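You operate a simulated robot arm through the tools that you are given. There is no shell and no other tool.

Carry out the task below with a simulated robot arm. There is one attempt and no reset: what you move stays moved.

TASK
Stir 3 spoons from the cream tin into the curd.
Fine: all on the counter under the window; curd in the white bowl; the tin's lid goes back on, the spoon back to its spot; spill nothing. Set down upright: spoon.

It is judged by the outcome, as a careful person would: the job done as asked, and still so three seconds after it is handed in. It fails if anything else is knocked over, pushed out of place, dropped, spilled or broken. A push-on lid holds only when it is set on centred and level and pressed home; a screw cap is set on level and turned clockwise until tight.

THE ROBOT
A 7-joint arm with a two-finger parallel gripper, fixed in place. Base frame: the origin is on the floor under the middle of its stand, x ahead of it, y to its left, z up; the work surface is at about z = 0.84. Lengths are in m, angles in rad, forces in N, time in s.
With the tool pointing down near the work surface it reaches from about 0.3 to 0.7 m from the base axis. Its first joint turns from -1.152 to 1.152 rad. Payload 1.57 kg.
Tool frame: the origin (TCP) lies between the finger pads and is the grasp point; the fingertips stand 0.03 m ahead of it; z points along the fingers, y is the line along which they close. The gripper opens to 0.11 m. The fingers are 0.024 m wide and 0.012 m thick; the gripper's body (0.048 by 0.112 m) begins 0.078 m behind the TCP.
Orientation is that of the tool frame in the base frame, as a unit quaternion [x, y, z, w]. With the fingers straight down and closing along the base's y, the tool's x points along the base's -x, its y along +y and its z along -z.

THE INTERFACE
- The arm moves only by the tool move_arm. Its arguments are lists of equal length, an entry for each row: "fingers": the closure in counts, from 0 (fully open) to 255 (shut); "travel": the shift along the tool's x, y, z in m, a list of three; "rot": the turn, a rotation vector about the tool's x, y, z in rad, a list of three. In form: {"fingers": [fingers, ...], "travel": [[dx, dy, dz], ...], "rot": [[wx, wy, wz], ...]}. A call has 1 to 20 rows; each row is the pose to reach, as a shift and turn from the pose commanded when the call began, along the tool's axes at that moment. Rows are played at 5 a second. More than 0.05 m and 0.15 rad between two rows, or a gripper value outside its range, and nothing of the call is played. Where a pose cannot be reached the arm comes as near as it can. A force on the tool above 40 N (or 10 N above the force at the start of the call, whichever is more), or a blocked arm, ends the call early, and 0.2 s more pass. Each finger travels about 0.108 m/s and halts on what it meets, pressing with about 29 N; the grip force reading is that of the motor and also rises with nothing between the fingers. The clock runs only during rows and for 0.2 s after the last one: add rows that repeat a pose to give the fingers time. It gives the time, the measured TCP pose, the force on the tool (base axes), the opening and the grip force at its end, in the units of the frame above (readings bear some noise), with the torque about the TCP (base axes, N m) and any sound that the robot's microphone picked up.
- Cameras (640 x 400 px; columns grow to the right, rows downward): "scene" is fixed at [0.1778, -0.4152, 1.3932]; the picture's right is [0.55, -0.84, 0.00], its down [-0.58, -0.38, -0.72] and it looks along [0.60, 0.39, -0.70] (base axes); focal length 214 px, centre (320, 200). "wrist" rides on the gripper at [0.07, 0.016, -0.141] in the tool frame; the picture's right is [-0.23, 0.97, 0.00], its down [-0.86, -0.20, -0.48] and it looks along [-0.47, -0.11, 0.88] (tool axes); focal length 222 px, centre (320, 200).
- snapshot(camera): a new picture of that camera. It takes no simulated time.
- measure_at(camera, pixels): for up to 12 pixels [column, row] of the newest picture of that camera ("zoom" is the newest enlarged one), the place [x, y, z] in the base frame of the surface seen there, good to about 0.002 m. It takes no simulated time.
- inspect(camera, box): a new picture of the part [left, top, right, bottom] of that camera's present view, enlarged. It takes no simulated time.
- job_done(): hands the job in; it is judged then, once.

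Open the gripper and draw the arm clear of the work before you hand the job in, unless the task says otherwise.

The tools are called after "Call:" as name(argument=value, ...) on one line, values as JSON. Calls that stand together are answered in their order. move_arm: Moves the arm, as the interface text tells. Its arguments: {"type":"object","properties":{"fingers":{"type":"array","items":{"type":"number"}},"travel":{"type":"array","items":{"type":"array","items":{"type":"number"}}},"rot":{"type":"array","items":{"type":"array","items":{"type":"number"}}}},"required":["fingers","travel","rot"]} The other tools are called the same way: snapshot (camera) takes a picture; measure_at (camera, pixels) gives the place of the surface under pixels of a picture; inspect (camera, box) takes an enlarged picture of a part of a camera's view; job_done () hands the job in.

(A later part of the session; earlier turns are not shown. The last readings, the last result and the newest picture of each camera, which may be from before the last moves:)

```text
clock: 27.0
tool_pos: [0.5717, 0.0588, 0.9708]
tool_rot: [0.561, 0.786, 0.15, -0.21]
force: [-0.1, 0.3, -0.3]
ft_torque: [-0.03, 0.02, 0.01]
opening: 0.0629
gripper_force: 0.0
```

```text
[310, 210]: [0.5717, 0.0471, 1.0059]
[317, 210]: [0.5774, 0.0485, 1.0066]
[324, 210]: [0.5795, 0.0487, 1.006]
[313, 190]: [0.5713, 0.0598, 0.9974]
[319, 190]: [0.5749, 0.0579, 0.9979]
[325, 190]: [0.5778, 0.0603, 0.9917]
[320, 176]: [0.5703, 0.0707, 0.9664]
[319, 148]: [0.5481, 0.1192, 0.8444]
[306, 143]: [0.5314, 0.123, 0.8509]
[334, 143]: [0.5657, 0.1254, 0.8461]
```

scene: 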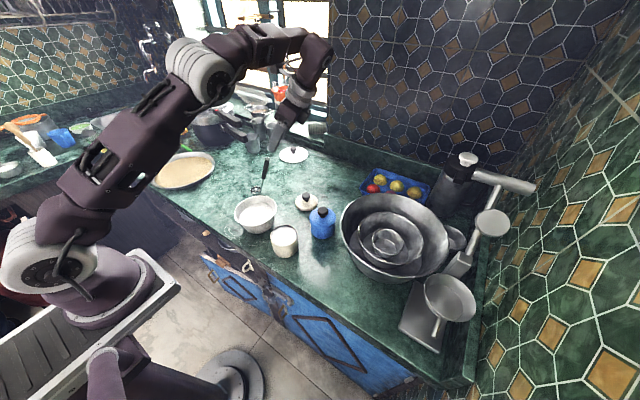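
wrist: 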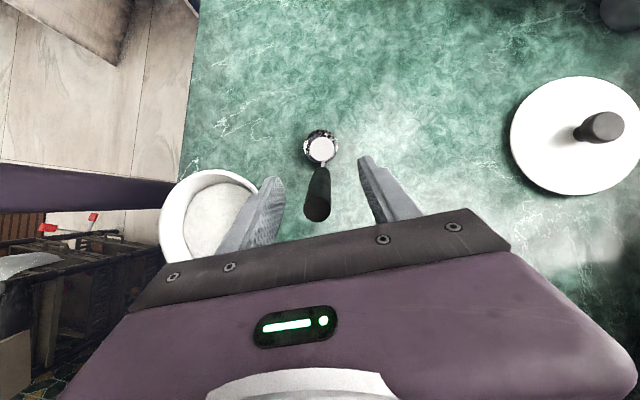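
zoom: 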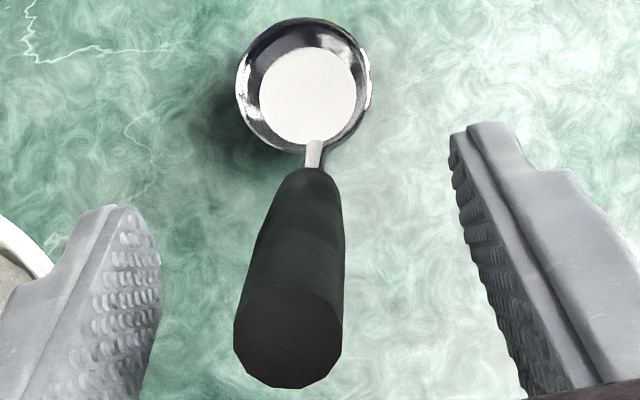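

Centred within about 1 mm. I close slowly onto the handle.

Call:
move_arm(fingers=[140, 170, 190, 200, 206, 212, 220, 255, 255, 255], travel=[[0, 0, 0], [0, 0, 0], [0, 0, 0], [0, 0, 0], [0, 0, 0], [0, 0, 0], [0, 0, 0], [0, 0, 0], [0, 0, 0], [0, 0, 0]], rot=[[0, 0, 0], [0, 0, 0], [0, 0, 0], [0, 0, 0], [0, 0, 0], [0, 0, 0], [0, 0, 0], [0, 0, 0], [0, 0, 0], [0, 0, 0]])

Call:
inspect(camera="wrist", box=[260, 125, 390, 225])

Call:
inspect(camera="scene", box=[225, 140, 305, 200])

```text
clock: 29.2
tool_pos: [0.5732, 0.0592, 0.9704]
tool_rot: [0.561, 0.786, 0.15, -0.211]
force: [0.7, 0.2, 0.4]
ft_torque: [0.03, -0.08, -0.03]
opening: 0.0155
gripper_force: 28.8
```

```text
4.00 times, centred on (325, 175) of wrist
```

zoom: 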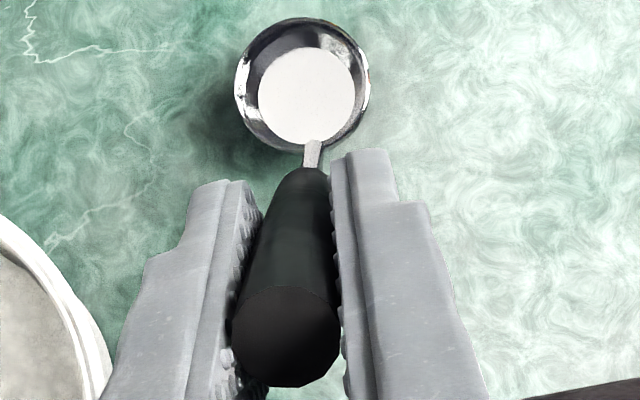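

```text
6.67 times, centred on (265, 170) of scene
```

zoom: 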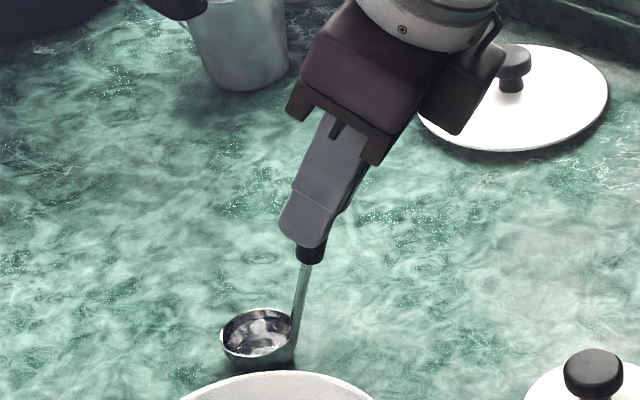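

The spoon is held (opening 0.0155) and has not shifted. I record the spot: TCP ≈(0.573,0.059,0.9705) with cup at (0.551,0.119). I lift it straight up 13 cm.

Call:
move_arm(fingers=[255, 255, 255, 255, 255, 255, 255], travel=[[0.005, 0, -0.00866], [0.015, 0, -0.026], [0.0275, 0, -0.0476], [0.04, 0, -0.0693], [0.0525, 0, -0.0909], [0.065, 0, -0.1126], [0.065, 0, -0.1126]], rot=[[0, 0, 0], [0, 0, 0], [0, 0, 0], [0, 0, 0], [0, 0, 0], [0, 0, 0], [0, 0, 0]])

Call:
snapshot(camera="scene")

Call:
inspect(camera="wrist", box=[260, 125, 390, 225])

```text
clock: 30.8
tool_pos: [0.5727, 0.057, 1.1006]
tool_rot: [0.562, 0.786, 0.151, -0.211]
force: [0.7, 0.3, -0.9]
ft_torque: [-0.03, -0.04, -0.04]
opening: 0.0155
gripper_force: 29.4
```

```text
taken
```

scene: 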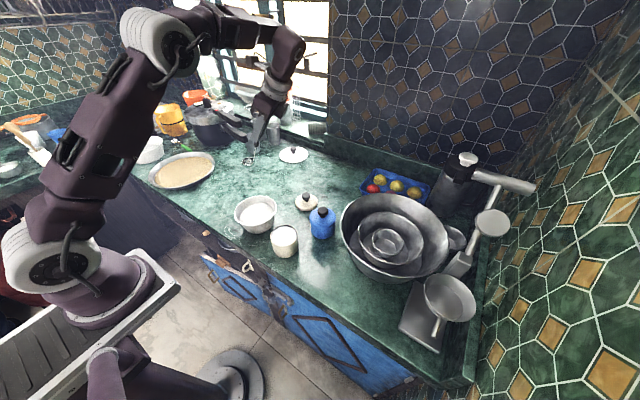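

```text
4.00 times, centred on (325, 175) of wrist
```

zoom: 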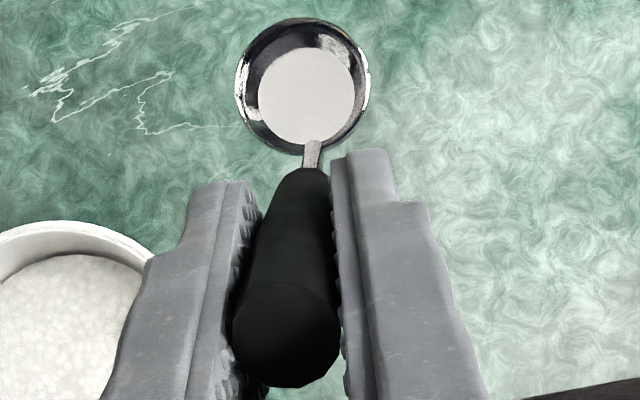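

The spoon is upright and firm in the hand. I carry it over to above the cream tin at a safe height.

Call:
move_arm(fingers=[255, 255, 255, 255, 255, 255, 255, 255, 255], travel=[[-0.0222, -0.0249, -0.0099], [-0.0444, -0.0498, -0.0199], [-0.0666, -0.0747, -0.0298], [-0.0888, -0.0997, -0.0398], [-0.111, -0.1246, -0.0497], [-0.1332, -0.1495, -0.0596], [-0.1554, -0.1744, -0.0696], [-0.1776, -0.1993, -0.0795], [-0.1776, -0.1993, -0.0795]], rot=[[0, 0, 0], [0, 0, 0], [0, 0, 0], [0, 0, 0], [0, 0, 0], [0, 0, 0], [0, 0, 0], [0, 0, 0], [0, 0, 0]])

Call:
snapshot(camera="scene")

Call:
snapshot(camera="wrist")

```text
clock: 32.8
tool_pos: [0.4456, -0.1902, 1.0805]
tool_rot: [0.561, 0.787, 0.15, -0.21]
force: [0.4, -1.0, -1.1]
ft_torque: [-0.05, -0.03, 0.01]
opening: 0.0156
gripper_force: 29.0
```

```text
taken
```

scene: 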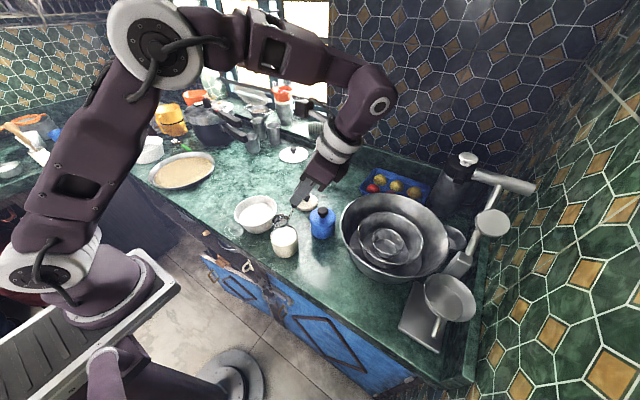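

```text
taken
```

wrist: 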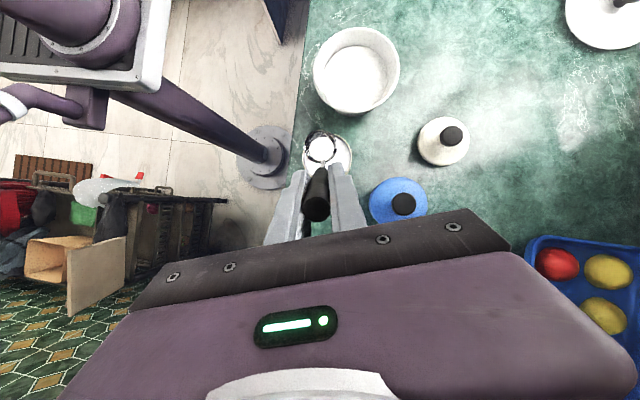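

The cup at (320,148) is above the tin at (328,152) in the wrist view. I zoom from both cameras to measure their relative placement.

Call:
inspect(camera="wrist", box=[285, 115, 365, 180])

Call:
measure_at(camera="wrist", pixels=[[343, 140], [348, 152], [346, 162], [340, 170], [343, 152], [305, 135], [320, 148], [330, 170], [350, 170], [308, 163]])

Call:
inspect(camera="scene", box=[245, 205, 325, 265])

Call:
measure_at(camera="zoom", pixels=[[190, 70], [215, 145], [215, 250], [175, 180], [225, 180], [275, 160], [290, 190], [250, 150], [285, 215], [225, 230], [300, 190], [225, 270]])

```text
6.15 times, centred on (325, 148) of wrist
```

zoom: 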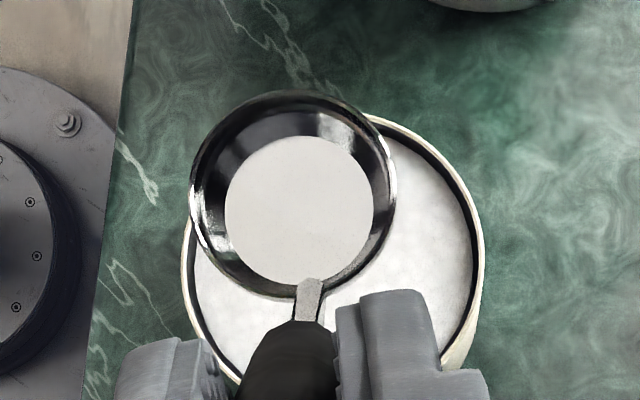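

```text
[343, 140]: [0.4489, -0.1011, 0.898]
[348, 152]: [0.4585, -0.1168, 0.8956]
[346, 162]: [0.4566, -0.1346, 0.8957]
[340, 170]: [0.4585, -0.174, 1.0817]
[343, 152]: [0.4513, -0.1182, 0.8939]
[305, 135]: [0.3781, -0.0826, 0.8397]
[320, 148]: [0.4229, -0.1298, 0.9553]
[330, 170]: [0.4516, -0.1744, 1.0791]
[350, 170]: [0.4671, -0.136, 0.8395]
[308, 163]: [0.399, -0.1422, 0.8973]
```

```text
6.67 times, centred on (285, 235) of scene
```

zoom: 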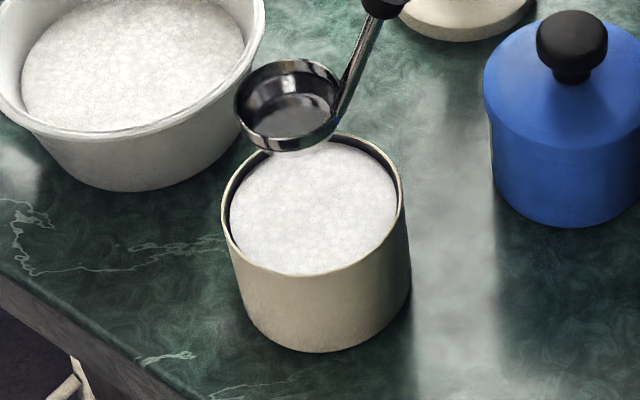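

```text
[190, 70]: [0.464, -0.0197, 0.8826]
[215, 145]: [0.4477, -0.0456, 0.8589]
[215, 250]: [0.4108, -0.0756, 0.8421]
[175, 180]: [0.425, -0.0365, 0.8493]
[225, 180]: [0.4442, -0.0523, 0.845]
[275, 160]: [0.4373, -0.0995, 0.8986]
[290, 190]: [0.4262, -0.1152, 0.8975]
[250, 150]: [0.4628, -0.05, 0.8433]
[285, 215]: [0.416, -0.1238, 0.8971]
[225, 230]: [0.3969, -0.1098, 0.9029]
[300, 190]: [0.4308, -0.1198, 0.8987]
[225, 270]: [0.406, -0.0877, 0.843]
```

I measure the tin's rim directly on the enlarged picture to find its centre.

Call:
measure_at(camera="zoom", pixels=[[225, 205], [224, 220], [230, 238], [260, 264], [300, 273], [340, 268], [375, 248], [400, 215], [400, 190], [385, 160], [360, 143], [335, 135]])

Call:
inspect(camera="wrist", box=[285, 115, 365, 180])

Call:
measure_at(camera="zoom", pixels=[[185, 280], [200, 340], [375, 117], [420, 140], [460, 185], [480, 240], [478, 300], [460, 350], [225, 375]])

```text
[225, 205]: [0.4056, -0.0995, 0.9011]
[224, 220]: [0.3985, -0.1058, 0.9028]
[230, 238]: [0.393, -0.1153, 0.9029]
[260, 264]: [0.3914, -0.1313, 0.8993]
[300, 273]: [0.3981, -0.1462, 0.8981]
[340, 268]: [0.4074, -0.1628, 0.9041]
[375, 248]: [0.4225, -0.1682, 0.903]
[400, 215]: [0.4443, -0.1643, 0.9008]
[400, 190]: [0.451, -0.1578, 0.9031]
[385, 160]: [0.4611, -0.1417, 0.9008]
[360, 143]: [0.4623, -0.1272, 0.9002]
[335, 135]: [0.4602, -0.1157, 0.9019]
```

```text
6.15 times, centred on (325, 148) of wrist
```

zoom: 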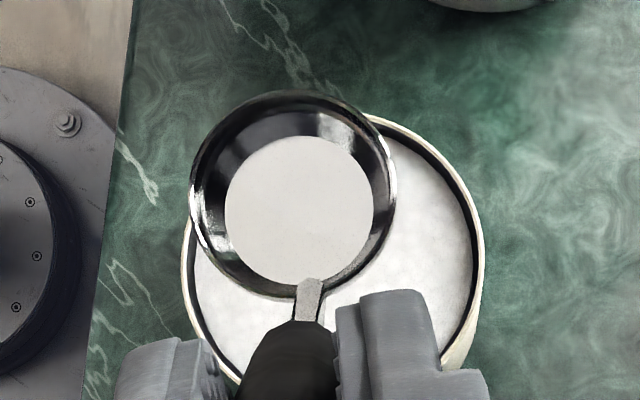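

```text
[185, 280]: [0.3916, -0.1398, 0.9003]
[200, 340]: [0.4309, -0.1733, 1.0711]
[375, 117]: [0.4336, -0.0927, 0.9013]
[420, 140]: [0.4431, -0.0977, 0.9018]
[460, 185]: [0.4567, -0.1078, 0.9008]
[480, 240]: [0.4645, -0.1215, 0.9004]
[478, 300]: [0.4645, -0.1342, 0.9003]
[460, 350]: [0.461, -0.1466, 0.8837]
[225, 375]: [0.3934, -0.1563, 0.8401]
```

Tin centre ≈(0.4275,-0.1305), rim z≈0.902, grain z≈0.8975. I tilt the cup 50° lip-down above the tin (staying clear of it) and check before dipping.

Call:
move_arm(fingers=[255, 255, 255, 255, 255, 255, 255, 255], travel=[[0.01356, 0.0005, 0.00257], [0.02683, 0.001, 0.00718], [0.03951, 0.001, 0.01381], [0.05139, 0.001, 0.02236], [0.06223, 0.001, 0.0327], [0.07179, 0.001, 0.04472], [0.07988, 0.001, 0.05824], [0.07988, 0.001, 0.05824]], rot=[[0, -0.1247, 0], [0, -0.2494, 0], [0, -0.374, 0], [0, -0.4987, 0], [0, -0.6234, 0], [0, -0.748, 0], [0, -0.8727, 0], [0, -0.8727, 0]])

Call:
snapshot(camera="wrist")

Call:
inspect(camera="scene", box=[235, 185, 335, 260])

```text
clock: 34.6
tool_pos: [0.4149, -0.0979, 1.0707]
tool_rot: [0.571, 0.802, -0.101, 0.142]
force: [0.2, 0.2, -0.3]
ft_torque: [0.06, 0.04, 0.01]
opening: 0.0159
gripper_force: 28.8
```

```text
taken
```

wrist: 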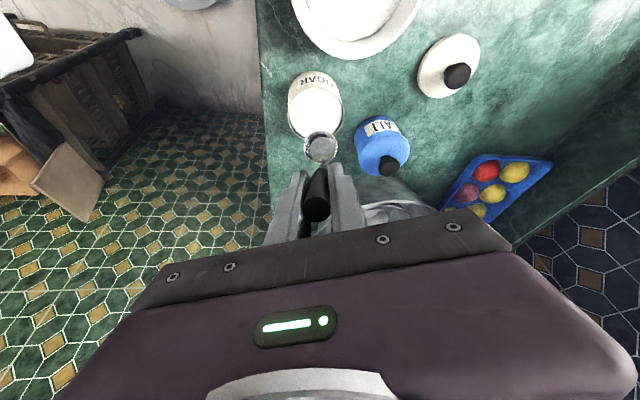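

```text
5.33 times, centred on (285, 222) of scene
```

zoom: 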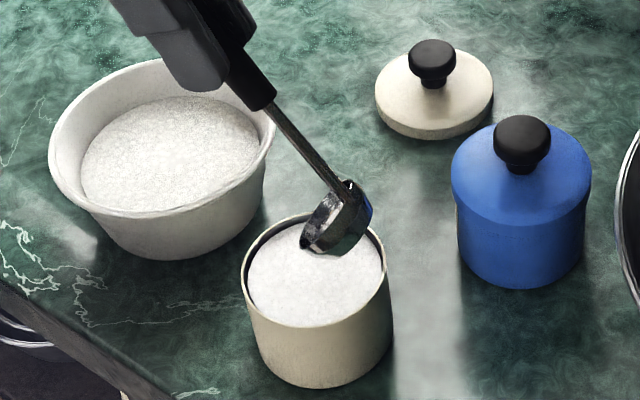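

The label reads "SUGAR" and the tilted cup hangs over the tin's right half, clear of the rim. I lower it 4.6 cm so the lip enters the sugar, watching the force.

Call:
move_arm(fingers=[255, 255, 255, 255, 255, 255], travel=[[0.00342, 0.0005, 0.0094], [0.00684, 0.001, 0.0188], [0.01026, 0.001, 0.0282], [0.013, 0.001, 0.0357], [0.0147, 0.001, 0.0404], [0.01573, 0.001, 0.04324]], rot=[[0, 0, 0], [0, 0, 0], [0, 0, 0], [0, 0, 0], [0, 0, 0], [0, 0, 0]])

Call:
inspect(camera="scene", box=[245, 200, 325, 260])

Call:
inspect(camera="wrist", box=[280, 70, 370, 190])

```text
clock: 36.0
tool_pos: [0.4153, -0.0974, 1.0239]
tool_rot: [0.572, 0.802, -0.101, 0.142]
force: [-0.6, 0.2, -0.8]
ft_torque: [0.06, 0.01, -0.01]
opening: 0.0155
gripper_force: 28.8
```

```text
6.67 times, centred on (285, 230) of scene
```

zoom: 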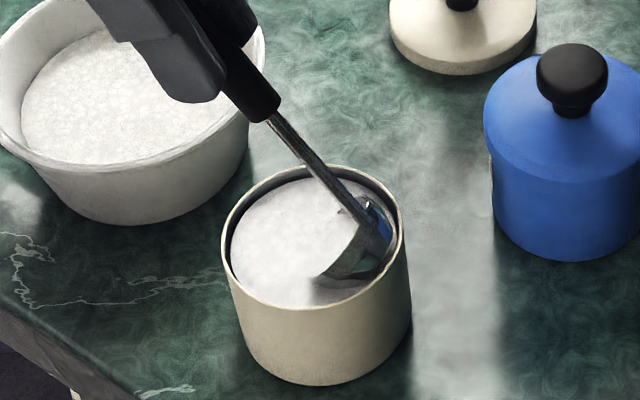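

```text
3.33 times, centred on (325, 130) of wrist
```

zoom: 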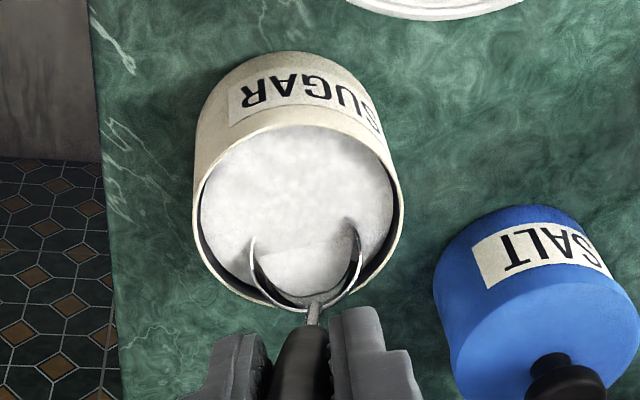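

The sugar yields without force and fills over the lip. I level the cup while sweeping it toward the tin's middle just under the surface, then lift slowly to just above the rim.

Call:
move_arm(fingers=[255, 255, 255, 255, 255, 255, 255, 255, 255, 255, 255, 255, 255, 255], travel=[[-0.01379, 0, 0.0015], [-0.02741, 0, 0.00509], [-0.04054, 0, 0.01075], [-0.05297, 0, 0.01836], [-0.06445, 0, 0.02781], [-0.07476, 0, 0.039], [-0.08368, 0, 0.05173], [-0.08368, 0, 0.05173], [-0.08539, 0, 0.04703], [-0.08778, 0, 0.04045], [-0.09052, 0, 0.03293], [-0.09394, 0, 0.02353], [-0.09736, 0, 0.01413], [-0.09736, 0, 0.01413]], rot=[[0, 0.1247, 0], [0, 0.2494, 0], [0, 0.374, 0], [0, 0.4987, 0], [0, 0.6234, 0], [0, 0.748, 0], [0, 0.8727, 0], [0, 0.8727, 0], [0, 0.8727, 0], [0, 0.8727, 0], [0, 0.8727, 0], [0, 0.8727, 0], [0, 0.8727, 0], [0, 0.8727, 0]])

Call:
inspect(camera="scene", box=[245, 200, 325, 260])

Call:
inspect(camera="wrist", box=[275, 110, 375, 190])

```text
clock: 39.0
tool_pos: [0.4482, -0.1884, 1.0446]
tool_rot: [0.561, 0.786, 0.151, -0.211]
force: [0.1, 0.2, -1.0]
ft_torque: [-0.06, -0.01, 0.01]
opening: 0.0157
gripper_force: 29.8
```

```text
6.67 times, centred on (285, 230) of scene
```

zoom: 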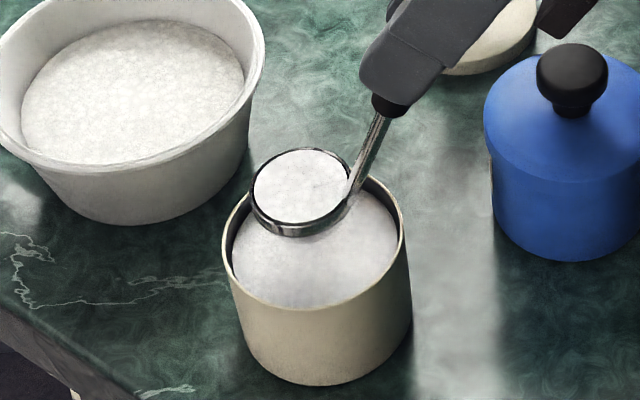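

```text
5.00 times, centred on (325, 150) of wrist
```

zoom: 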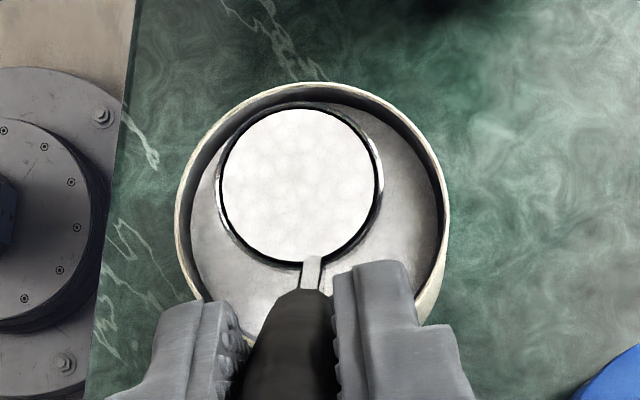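

The cup is full to the brim and nothing lies outside the tin. Before carrying, I measure the bowl's rim for its centre.

Call:
inspect(camera="scene", box=[216, 180, 296, 240])

Call:
measure_at(camera="zoom", pixels=[[176, 230], [178, 205], [200, 170], [240, 135], [290, 112], [340, 106], [400, 122], [440, 150], [456, 190], [445, 225], [320, 296], [215, 282]])

```text
6.67 times, centred on (256, 210) of scene
```

zoom: 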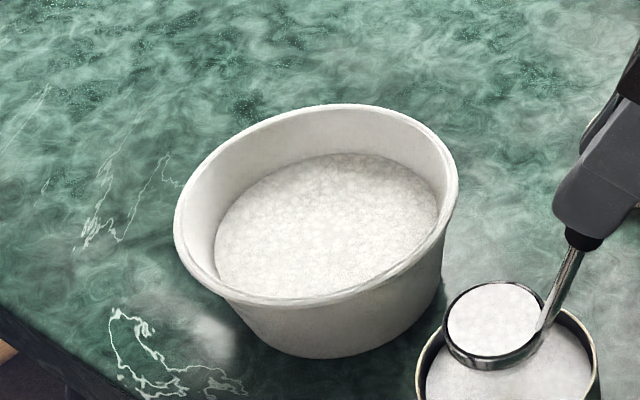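

```text
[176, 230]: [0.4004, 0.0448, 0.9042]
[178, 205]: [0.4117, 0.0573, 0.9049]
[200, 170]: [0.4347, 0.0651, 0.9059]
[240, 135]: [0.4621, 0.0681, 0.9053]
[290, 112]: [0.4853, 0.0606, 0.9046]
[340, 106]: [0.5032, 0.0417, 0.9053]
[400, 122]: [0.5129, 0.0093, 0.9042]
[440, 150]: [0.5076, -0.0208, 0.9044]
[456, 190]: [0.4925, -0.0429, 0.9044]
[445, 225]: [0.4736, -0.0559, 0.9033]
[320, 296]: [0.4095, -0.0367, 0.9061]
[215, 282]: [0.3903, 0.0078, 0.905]
```

Bowl centre ≈(0.4525,0.0065), rim z≈0.905. I raise the full cup and carry it level and smoothly to above the bowl's centre.

Call:
move_arm(fingers=[255, 255, 255, 255, 255, 255, 255, 255, 255, 255, 255], travel=[[0.004, 0, -0.0069], [0.01, 0, -0.0173], [0.0175, 0, -0.0303], [0.0231, 0.0041, -0.0271], [0.0363, 0.0137, -0.0195], [0.0531, 0.026, -0.0097], [0.0738, 0.041, 0.0022], [0.0925, 0.0546, 0.013], [0.1057, 0.0642, 0.0206], [0.1113, 0.0683, 0.0239], [0.1113, 0.0683, 0.0239]], rot=[[0, 0, 0], [0, 0, 0], [0, 0, 0], [0, 0, 0], [0, 0, 0], [0, 0, 0], [0, 0, 0], [0, 0, 0], [0, 0, 0], [0, 0, 0], [0, 0, 0]])

Call:
snapshot(camera="scene")

Call:
inspect(camera="wrist", box=[245, 80, 405, 200])

Call:
measure_at(camera="scene", pixels=[[149, 177], [158, 186], [170, 189], [185, 188], [200, 182], [213, 170], [120, 150], [190, 205]])

```text
clock: 41.4
tool_pos: [0.4777, -0.0642, 1.079]
tool_rot: [0.561, 0.786, 0.15, -0.211]
force: [-0.5, -0.6, -0.8]
ft_torque: [-0.05, -0.04, -0.06]
opening: 0.0157
gripper_force: 28.7
```

```text
taken
```

scene: 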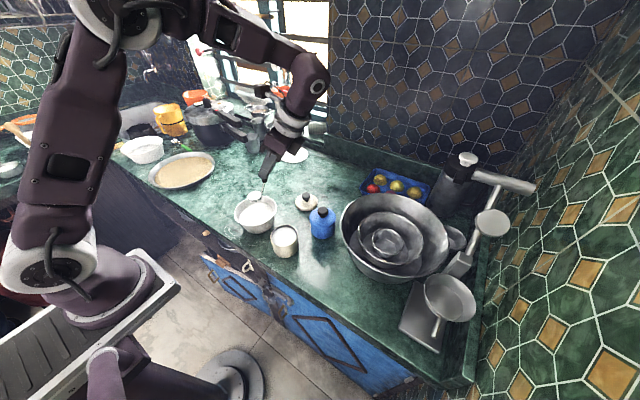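

```text
3.33 times, centred on (325, 140) of wrist
```

zoom: 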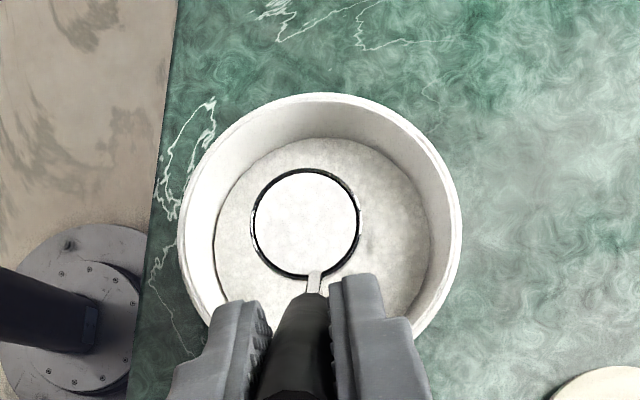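

```text
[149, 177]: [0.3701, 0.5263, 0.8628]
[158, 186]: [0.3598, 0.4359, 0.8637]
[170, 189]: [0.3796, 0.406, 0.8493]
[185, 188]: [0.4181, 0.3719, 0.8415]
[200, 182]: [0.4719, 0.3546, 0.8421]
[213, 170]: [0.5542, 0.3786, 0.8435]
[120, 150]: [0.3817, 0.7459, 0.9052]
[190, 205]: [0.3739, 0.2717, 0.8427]
```

The full cup hovers over the bowl's middle. I pour by tipping it 110° forward about the cup itself, lip ending low over the curd, and hold a moment.

Call:
move_arm(fingers=[255, 255, 255, 255, 255, 255, 255, 255, 255, 255, 255, 255, 255, 255, 255, 255, 255], travel=[[0.01776, 0, 0.00271], [0.0351, 0, 0.00792], [0.0517, 0, 0.01553], [0.06724, 0, 0.02543], [0.0814, 0, 0.03744], [0.09393, 0, 0.05138], [0.10456, 0, 0.06697], [0.11308, 0, 0.08396], [0.11932, 0, 0.10205], [0.12318, 0, 0.1209], [0.12455, 0, 0.1402], [0.12341, 0, 0.15959], [0.11974, 0, 0.17873], [0.11364, 0, 0.19727], [0.11364, 0, 0.19727], [0.11364, 0, 0.19727], [0.11364, 0, 0.19727]], rot=[[0, -0.1371, 0], [0, -0.2743, 0], [0, -0.4114, 0], [0, -0.5485, 0], [0, -0.6857, 0], [0, -0.8228, 0], [0, -0.9599, 0], [0, -1.0971, 0], [0, -1.2342, 0], [0, -1.3713, 0], [0, -1.5085, 0], [0, -1.6456, 0], [0, -1.7827, 0], [0, -1.9199, 0], [0, -1.9199, 0], [0, -1.9199, 0], [0, -1.9199, 0]])

Call:
snapshot(camera="scene")

Call:
inspect(camera="scene", box=[206, 175, 306, 250])

```text
clock: 45.0
tool_pos: [0.4123, 0.1225, 0.9679]
tool_rot: [0.445, 0.624, -0.373, 0.523]
force: [0.5, 0.1, 0.2]
ft_torque: [0.1, 0.02, 0.02]
opening: 0.0157
gripper_force: 29.3
```

```text
taken
```

scene: 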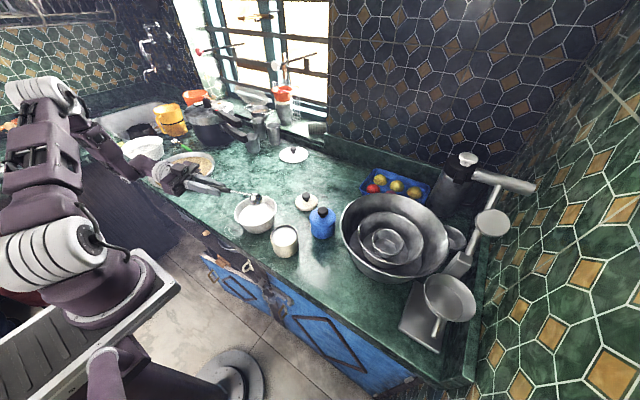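

```text
5.33 times, centred on (256, 212) of scene
```

zoom: 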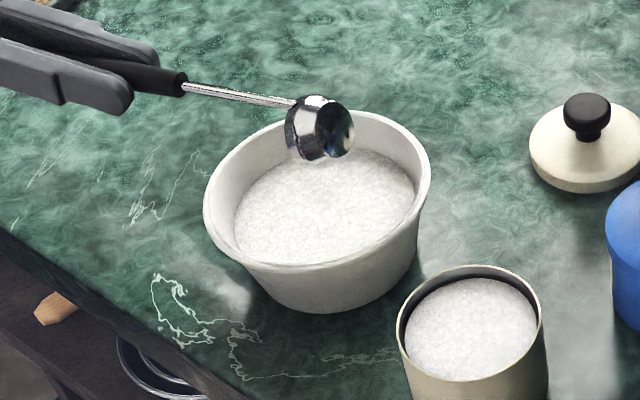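

The cup is inverted over the bowl and no sugar lies outside. I check with the wrist camera whether the cup is empty.

Call:
inspect(camera="wrist", box=[265, 90, 385, 190])

Call:
snapshot(camera="wrist")

```text
4.00 times, centred on (325, 140) of wrist
```

zoom: 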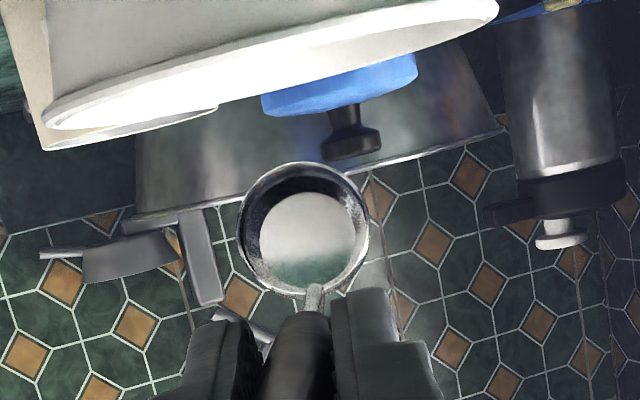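

```text
taken
```

wrist: 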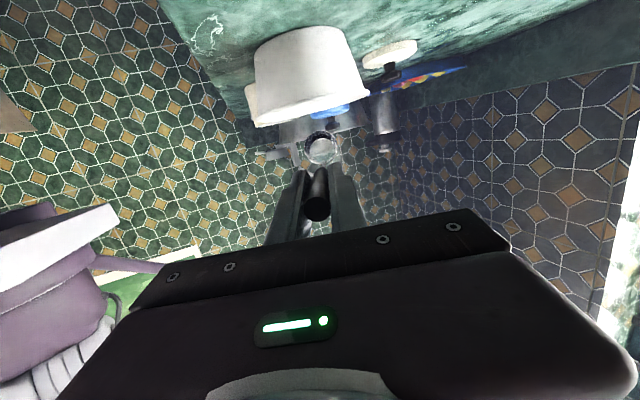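

The cup looks empty. I turn it back up over the bowl (to 50°) and carry it to above the tin for the second spoon.

Call:
move_arm(fingers=[255, 255, 255, 255, 255, 255, 255, 255, 255, 255, 255, 255, 255, 255], travel=[[-0.02001, 0, 0.00028], [-0.03979, 0, 0.00283], [-0.05903, 0, 0.00763], [-0.07744, 0, 0.01457], [-0.09476, 0, 0.02352], [-0.11072, 0, 0.03434], [-0.12509, 0, 0.04681], [-0.13769, 0, 0.06074], [-0.14092, -0.01025, 0.07909], [-0.14631, -0.02732, 0.10966], [-0.1517, -0.0444, 0.14024], [-0.15602, -0.05806, 0.1647], [-0.15925, -0.0683, 0.18305], [-0.15925, -0.0683, 0.18305]], rot=[[0, 0.1309, 0], [0, 0.2618, 0], [0, 0.3927, 0], [0, 0.5236, 0], [0, 0.6545, 0], [0, 0.7854, 0], [0, 0.9163, 0], [0, 1.0472, 0], [0, 1.0472, 0], [0, 1.0472, 0], [0, 1.0472, 0], [0, 1.0472, 0], [0, 1.0472, 0], [0, 1.0472, 0]])

Call:
inspect(camera="scene", box=[215, 180, 335, 260])

Call:
inspect(camera="wrist", box=[265, 50, 385, 190])

```text
clock: 48.0
tool_pos: [0.4157, -0.0982, 1.0901]
tool_rot: [0.572, 0.802, -0.101, 0.142]
force: [0.3, 0.2, -0.9]
ft_torque: [0.05, 0.02, 0.02]
opening: 0.0156
gripper_force: 29.3
```

```text
5.00 times, centred on (275, 220) of scene
```

zoom: 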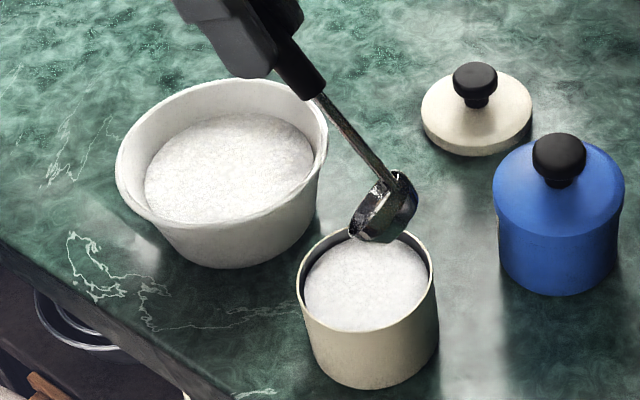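

```text
2.86 times, centred on (325, 120) of wrist
```

zoom: 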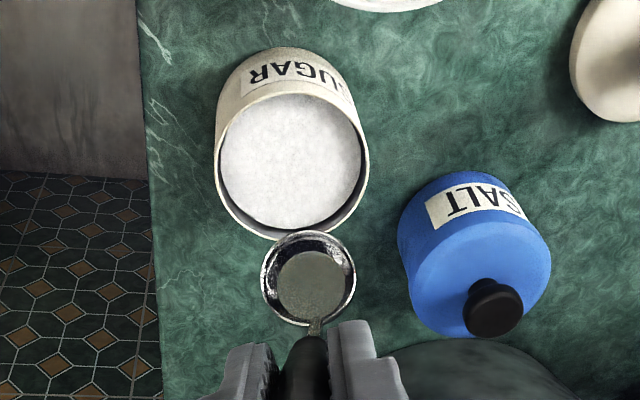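

The cup is empty and nothing was spilled. I measure the new sugar level in the tin to set the next dip depth.

Call:
inspect(camera="scene", box=[245, 205, 325, 265])

Call:
measure_at(camera="zoom", pixels=[[270, 200], [300, 220], [340, 200], [320, 245], [360, 170], [260, 230], [226, 220], [402, 200], [310, 275]])

```text
6.67 times, centred on (285, 235) of scene
```

zoom: 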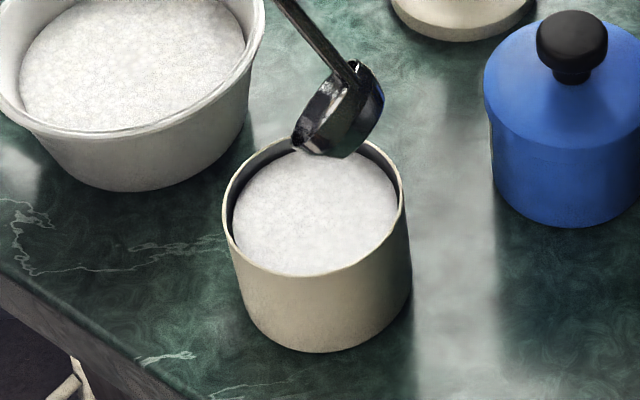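

```text
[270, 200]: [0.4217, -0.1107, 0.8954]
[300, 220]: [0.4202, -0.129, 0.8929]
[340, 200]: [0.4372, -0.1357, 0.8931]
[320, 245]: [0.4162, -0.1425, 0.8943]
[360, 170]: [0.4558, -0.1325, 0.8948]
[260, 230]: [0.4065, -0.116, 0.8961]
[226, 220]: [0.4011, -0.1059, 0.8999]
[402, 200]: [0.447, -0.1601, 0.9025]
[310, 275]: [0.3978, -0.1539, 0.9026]
```

Sugar now stands at z≈0.894. I repeat the scoop with the dip 4 mm deeper: lower, sweep level beneath the surface, and lift to just above the rim.

Call:
move_arm(fingers=[255, 255, 255, 255, 255, 255, 255, 255, 255, 255, 255, 255, 255, 255, 255, 255, 255, 255, 255, 255], travel=[[0.0065, 0, 0.0136], [0.0117, 0, 0.0277], [0.0168, 0, 0.0418], [0.0202, 0, 0.0512], [0.023, 0, 0.0587], [0.0253, 0, 0.0653], [0.0116, 0, 0.0668], [-0.0021, 0, 0.0704], [-0.0152, 0, 0.0761], [-0.0276, 0, 0.0837], [-0.0391, 0, 0.0931], [-0.0494, 0, 0.1043], [-0.0583, 0, 0.117], [-0.0583, 0, 0.117], [-0.06, 0, 0.1123], [-0.0624, 0, 0.1058], [-0.0652, 0, 0.0982], [-0.0686, 0, 0.0888], [-0.0734, 0, 0.0757], [-0.0734, 0, 0.0757]], rot=[[0, 0, 0], [0, 0, 0], [0, 0, 0], [0, 0, 0], [0, 0, 0], [0, 0, 0], [0, 0.1247, 0], [0, 0.2494, 0], [0, 0.374, 0], [0, 0.4987, 0], [0, 0.6234, 0], [0, 0.748, 0], [0, 0.8727, 0], [0, 0.8727, 0], [0, 0.8727, 0], [0, 0.8727, 0], [0, 0.8727, 0], [0, 0.8727, 0], [0, 0.8727, 0], [0, 0.8727, 0]])

Call:
inspect(camera="scene", box=[235, 195, 335, 265])

Call:
inspect(camera="wrist", box=[275, 110, 375, 190])

```text
clock: 52.2
tool_pos: [0.4473, -0.1849, 1.0438]
tool_rot: [0.561, 0.786, 0.151, -0.21]
force: [-0.1, 0.8, -1.0]
ft_torque: [-0.08, -0.01, -0.01]
opening: 0.0156
gripper_force: 29.3
```

```text
5.71 times, centred on (285, 230) of scene
```

zoom: 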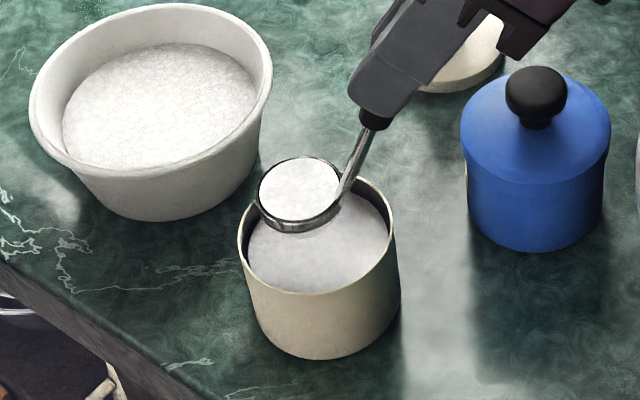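

```text
5.00 times, centred on (325, 150) of wrist
```

zoom: 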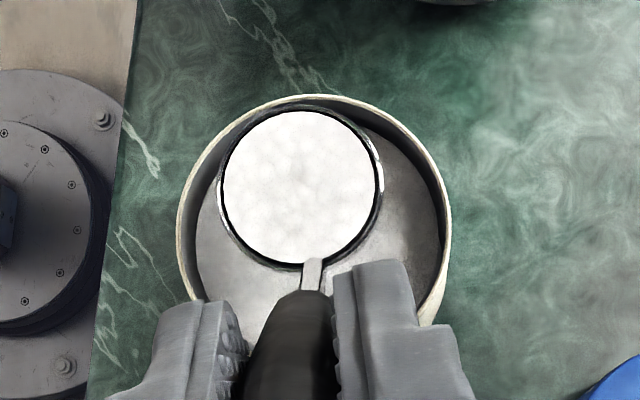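

The second spoon is full and the counter is clean. I carry it level over to the bowl as before.

Call:
move_arm(fingers=[255, 255, 255, 255, 255, 255, 255, 255, 255, 255, 255], travel=[[0.004, 0, -0.0069], [0.01, 0, -0.0173], [0.0175, 0, -0.0303], [0.023, 0.0041, -0.0271], [0.0359, 0.0136, -0.0197], [0.0524, 0.0258, -0.0102], [0.0726, 0.0408, 0.0015], [0.0909, 0.0544, 0.0121], [0.1038, 0.0639, 0.0195], [0.1093, 0.068, 0.0227], [0.1093, 0.068, 0.0227]], rot=[[0, 0, 0], [0, 0, 0], [0, 0, 0], [0, 0, 0], [0, 0, 0], [0, 0, 0], [0, 0, 0], [0, 0, 0], [0, 0, 0], [0, 0, 0], [0, 0, 0]])

Call:
inspect(camera="wrist", box=[245, 80, 405, 200])

```text
clock: 54.6
tool_pos: [0.474, -0.0619, 1.0788]
tool_rot: [0.56, 0.787, 0.15, -0.211]
force: [-0.4, 0.5, -0.1]
ft_torque: [-0.11, -0.03, 0.0]
opening: 0.0157
gripper_force: 29.4
```

```text
3.33 times, centred on (325, 140) of wrist
```

zoom: 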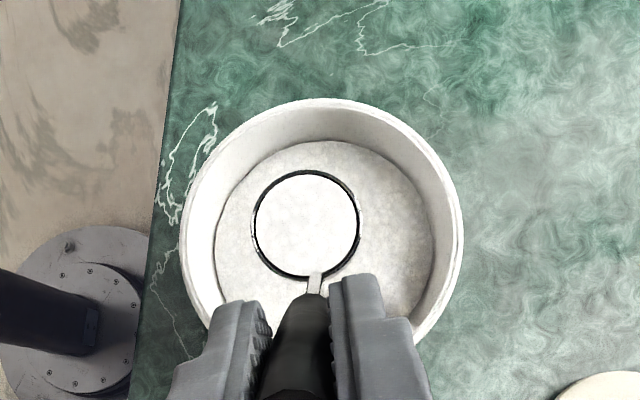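

The full cup is over the bowl's middle again. I tip it out with the same 110° pour.

Call:
move_arm(fingers=[255, 255, 255, 255, 255, 255, 255, 255, 255, 255, 255, 255, 255, 255, 255, 255, 255], travel=[[0.01776, 0, 0.00271], [0.0351, 0, 0.00792], [0.0517, 0, 0.01553], [0.06724, 0, 0.02543], [0.0814, 0, 0.03744], [0.09393, 0, 0.05138], [0.10456, 0, 0.06697], [0.11308, 0, 0.08396], [0.11932, 0, 0.10205], [0.12318, 0, 0.1209], [0.12455, 0, 0.1402], [0.12341, 0, 0.15959], [0.11974, 0, 0.17873], [0.11364, 0, 0.19727], [0.11364, 0, 0.19727], [0.11364, 0, 0.19727], [0.11364, 0, 0.19727]], rot=[[0, -0.1371, 0], [0, -0.2743, 0], [0, -0.4114, 0], [0, -0.5485, 0], [0, -0.6857, 0], [0, -0.8228, 0], [0, -0.9599, 0], [0, -1.0971, 0], [0, -1.2342, 0], [0, -1.3713, 0], [0, -1.5085, 0], [0, -1.6456, 0], [0, -1.7827, 0], [0, -1.9199, 0], [0, -1.9199, 0], [0, -1.9199, 0], [0, -1.9199, 0]])

Call:
inspect(camera="scene", box=[206, 175, 306, 250])

Call:
inspect(camera="wrist", box=[265, 90, 385, 190])

```text
clock: 58.2
tool_pos: [0.4136, 0.1241, 0.9679]
tool_rot: [0.445, 0.624, -0.373, 0.523]
force: [1.3, 0.7, -0.7]
ft_torque: [0.13, 0.04, 0.03]
opening: 0.0157
gripper_force: 29.2
```

```text
5.33 times, centred on (256, 212) of scene
```

zoom: 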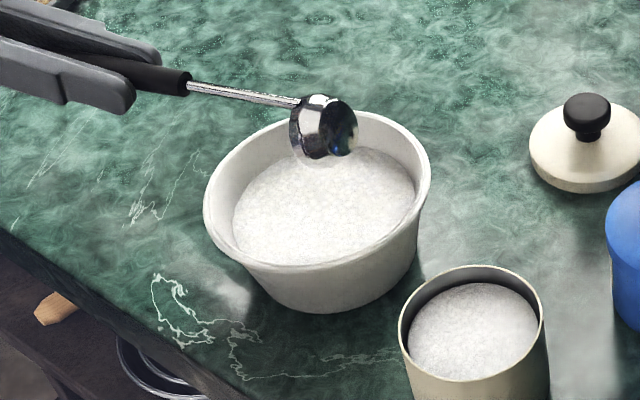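

```text
4.00 times, centred on (325, 140) of wrist
```

zoom: 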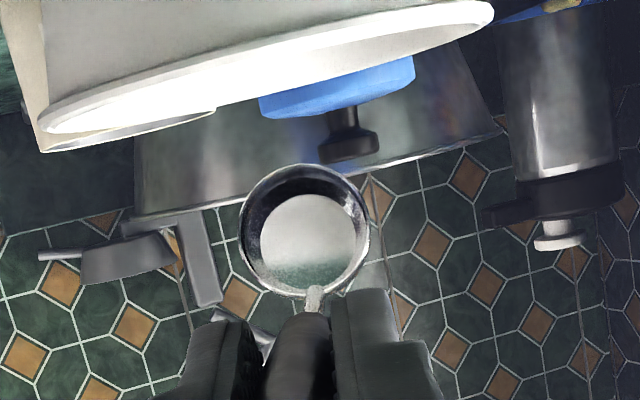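

The second spoon is emptied in the bowl. I return the cup over the tin for the third, using the same path.

Call:
move_arm(fingers=[255, 255, 255, 255, 255, 255, 255, 255, 255, 255, 255, 255, 255, 255], travel=[[-0.02001, 0, 0.00028], [-0.03979, 0, 0.00283], [-0.05903, 0, 0.00763], [-0.07744, 0, 0.01457], [-0.09476, 0, 0.02352], [-0.11072, 0, 0.03434], [-0.12509, 0, 0.04681], [-0.13769, 0, 0.06074], [-0.14092, -0.01025, 0.07909], [-0.14631, -0.02732, 0.10966], [-0.1517, -0.0444, 0.14024], [-0.15602, -0.05806, 0.1647], [-0.15925, -0.0683, 0.18305], [-0.15925, -0.0683, 0.18305]], rot=[[0, 0.1309, 0], [0, 0.2618, 0], [0, 0.3927, 0], [0, 0.5236, 0], [0, 0.6545, 0], [0, 0.7854, 0], [0, 0.9163, 0], [0, 1.0472, 0], [0, 1.0472, 0], [0, 1.0472, 0], [0, 1.0472, 0], [0, 1.0472, 0], [0, 1.0472, 0], [0, 1.0472, 0]])

Call:
inspect(camera="scene", box=[245, 205, 325, 265])

Call:
measure_at(camera="zoom", pixels=[[270, 200], [300, 220], [340, 200], [320, 245], [360, 180], [260, 230], [40, 80], [100, 60], [150, 100], [402, 200]])

```text
clock: 61.2
tool_pos: [0.4157, -0.0957, 1.0923]
tool_rot: [0.573, 0.801, -0.101, 0.141]
force: [0.2, -0.3, -0.9]
ft_torque: [0.05, -0.02, -0.02]
opening: 0.0156
gripper_force: 29.0
```

```text
6.67 times, centred on (285, 235) of scene
```

zoom: 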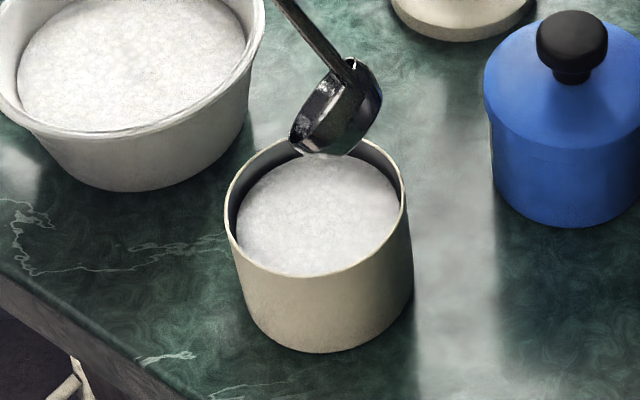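

```text
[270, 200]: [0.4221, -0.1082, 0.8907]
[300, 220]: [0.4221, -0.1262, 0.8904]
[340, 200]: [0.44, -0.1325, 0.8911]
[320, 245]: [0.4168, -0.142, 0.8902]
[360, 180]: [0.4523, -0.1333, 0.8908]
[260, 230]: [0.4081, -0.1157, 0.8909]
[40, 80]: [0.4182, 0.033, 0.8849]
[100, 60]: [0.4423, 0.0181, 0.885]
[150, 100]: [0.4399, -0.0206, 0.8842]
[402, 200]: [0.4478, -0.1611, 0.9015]
```

Sugar is at z≈0.8907 and curd at ≈0.885. The tin's rim looks perhaps 1 mm shifted in the picture, so I re-measure it before the third dip.

Call:
measure_at(camera="zoom", pixels=[[229, 205], [227, 220], [233, 238], [262, 265], [300, 276], [342, 270], [378, 249], [403, 215], [403, 190], [388, 160], [365, 144], [250, 160]])

Call:
inspect(camera="wrist", box=[265, 50, 385, 190])

Call:
measure_at(camera="zoom", pixels=[[218, 140], [222, 180], [240, 215], [270, 237], [360, 195], [369, 160], [362, 130], [340, 107], [245, 108], [290, 95], [312, 96]])

```text
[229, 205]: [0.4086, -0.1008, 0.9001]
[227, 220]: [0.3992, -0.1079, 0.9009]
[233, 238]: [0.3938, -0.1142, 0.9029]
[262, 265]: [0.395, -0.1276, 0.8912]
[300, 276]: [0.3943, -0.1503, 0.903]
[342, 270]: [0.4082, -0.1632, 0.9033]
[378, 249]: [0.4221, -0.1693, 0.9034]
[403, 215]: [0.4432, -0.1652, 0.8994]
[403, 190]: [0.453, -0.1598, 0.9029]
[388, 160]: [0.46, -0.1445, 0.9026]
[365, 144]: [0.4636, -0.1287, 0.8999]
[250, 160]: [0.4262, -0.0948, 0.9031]
```

```text
2.86 times, centred on (325, 120) of wrist
```

zoom: 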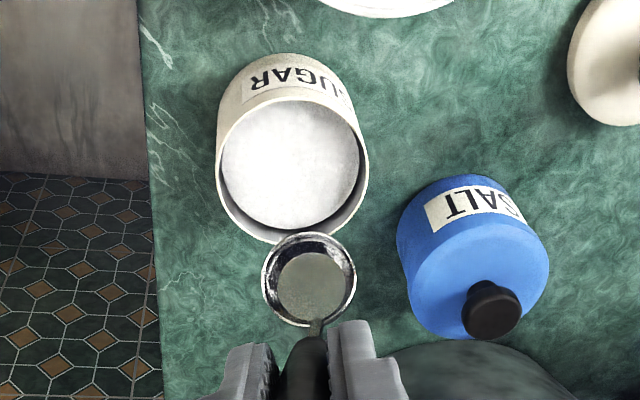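

```text
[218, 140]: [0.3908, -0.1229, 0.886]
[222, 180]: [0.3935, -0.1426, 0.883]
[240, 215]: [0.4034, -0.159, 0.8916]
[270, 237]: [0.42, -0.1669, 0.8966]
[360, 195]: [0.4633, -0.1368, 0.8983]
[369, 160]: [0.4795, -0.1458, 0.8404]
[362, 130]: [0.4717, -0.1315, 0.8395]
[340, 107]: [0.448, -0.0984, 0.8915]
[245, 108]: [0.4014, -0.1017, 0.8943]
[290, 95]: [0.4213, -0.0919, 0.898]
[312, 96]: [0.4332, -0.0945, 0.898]
```

The tin is practically in place (centre ≈(0.4285,-0.1306)). For the third dip I start 7 mm nearer the middle to keep clear of the wall, and 4 mm deeper.

Call:
move_arm(fingers=[255, 255, 255, 255, 255, 255, 255, 255, 255, 255, 255, 255, 255, 255, 255, 255, 255, 255, 255, 255], travel=[[0.00889, 0, 0.01273], [0.01684, 0, 0.02581], [0.02197, 0, 0.03991], [0.02642, 0, 0.05213], [0.02949, 0, 0.06059], [0.03189, 0, 0.06717], [0.0174, 0, 0.06896], [0.00313, 0, 0.0728], [-0.01068, 0, 0.07869], [-0.02377, 0, 0.08655], [-0.03593, 0, 0.09624], [-0.04691, 0, 0.10767], [-0.05651, 0, 0.12066], [-0.05651, 0, 0.12066], [-0.05822, 0, 0.11596], [-0.06061, 0, 0.10938], [-0.06335, 0, 0.10186], [-0.06677, 0, 0.09246], [-0.07293, 0, 0.07554], [-0.07293, 0, 0.07554]], rot=[[0, 0, 0], [0, 0, 0], [0, 0, 0], [0, 0, 0], [0, 0, 0], [0, 0, 0], [0, 0.1247, 0], [0, 0.2494, 0], [0, 0.374, 0], [0, 0.4987, 0], [0, 0.6234, 0], [0, 0.748, 0], [0, 0.8727, 0], [0, 0.8727, 0], [0, 0.8727, 0], [0, 0.8727, 0], [0, 0.8727, 0], [0, 0.8727, 0], [0, 0.8727, 0], [0, 0.8727, 0]])

Call:
inspect(camera="scene", box=[235, 195, 335, 265])

Call:
inspect(camera="wrist", box=[275, 110, 375, 190])

```text
clock: 65.4
tool_pos: [0.446, -0.1853, 1.0449]
tool_rot: [0.561, 0.786, 0.15, -0.21]
force: [0.2, 0.3, -1.4]
ft_torque: [-0.03, 0.01, 0.01]
opening: 0.0155
gripper_force: 29.0
```

```text
5.71 times, centred on (285, 230) of scene
```

zoom: 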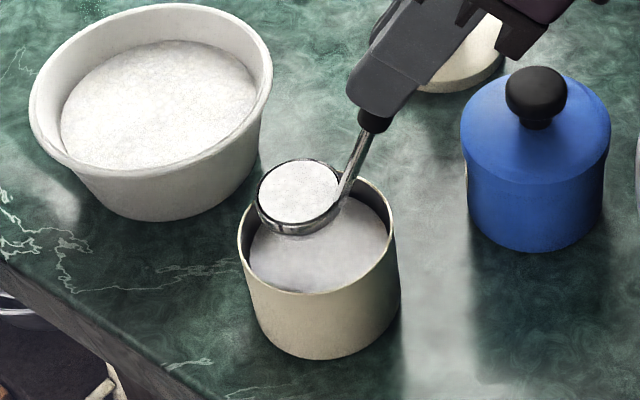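

```text
5.00 times, centred on (325, 150) of wrist
```

zoom: 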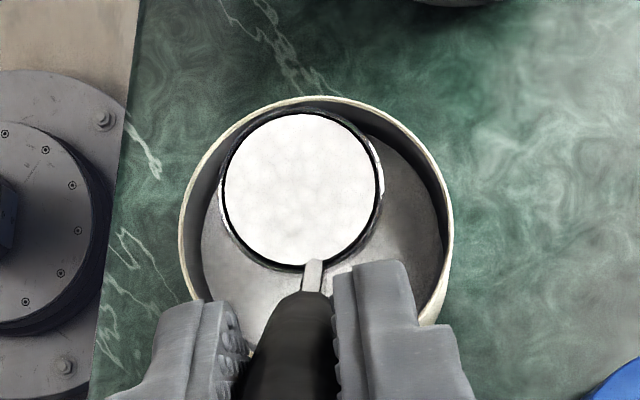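

The third spoon is full, nothing spilled. I carry it level over to the bowl along the same path.

Call:
move_arm(fingers=[255, 255, 255, 255, 255, 255, 255, 255, 255, 255, 255], travel=[[0.004, 0, -0.0069], [0.01, 0, -0.0173], [0.0175, 0, -0.0303], [0.023, 0.0041, -0.0271], [0.0359, 0.0136, -0.0197], [0.0524, 0.0258, -0.0102], [0.0726, 0.0408, 0.0015], [0.0909, 0.0544, 0.0121], [0.1038, 0.0639, 0.0195], [0.1093, 0.068, 0.0227], [0.1093, 0.068, 0.0227]], rot=[[0, 0, 0], [0, 0, 0], [0, 0, 0], [0, 0, 0], [0, 0, 0], [0, 0, 0], [0, 0, 0], [0, 0, 0], [0, 0, 0], [0, 0, 0], [0, 0, 0]])

Call:
inspect(camera="wrist", box=[245, 80, 405, 200])

```text
clock: 67.8
tool_pos: [0.4758, -0.0624, 1.0784]
tool_rot: [0.561, 0.786, 0.15, -0.211]
force: [0.7, 1.0, -2.3]
ft_torque: [-0.06, -0.01, 0.01]
opening: 0.0156
gripper_force: 29.1
```

```text
3.33 times, centred on (325, 140) of wrist
```

zoom: 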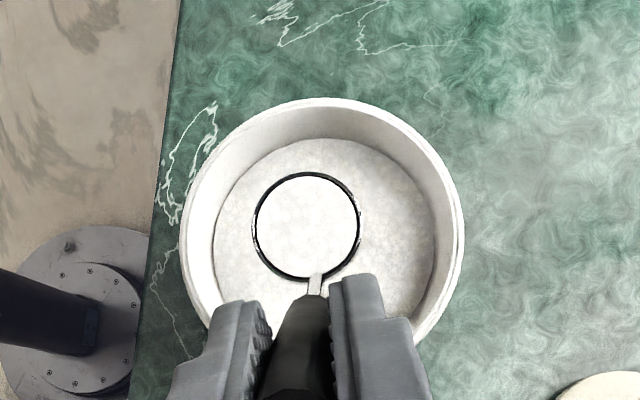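

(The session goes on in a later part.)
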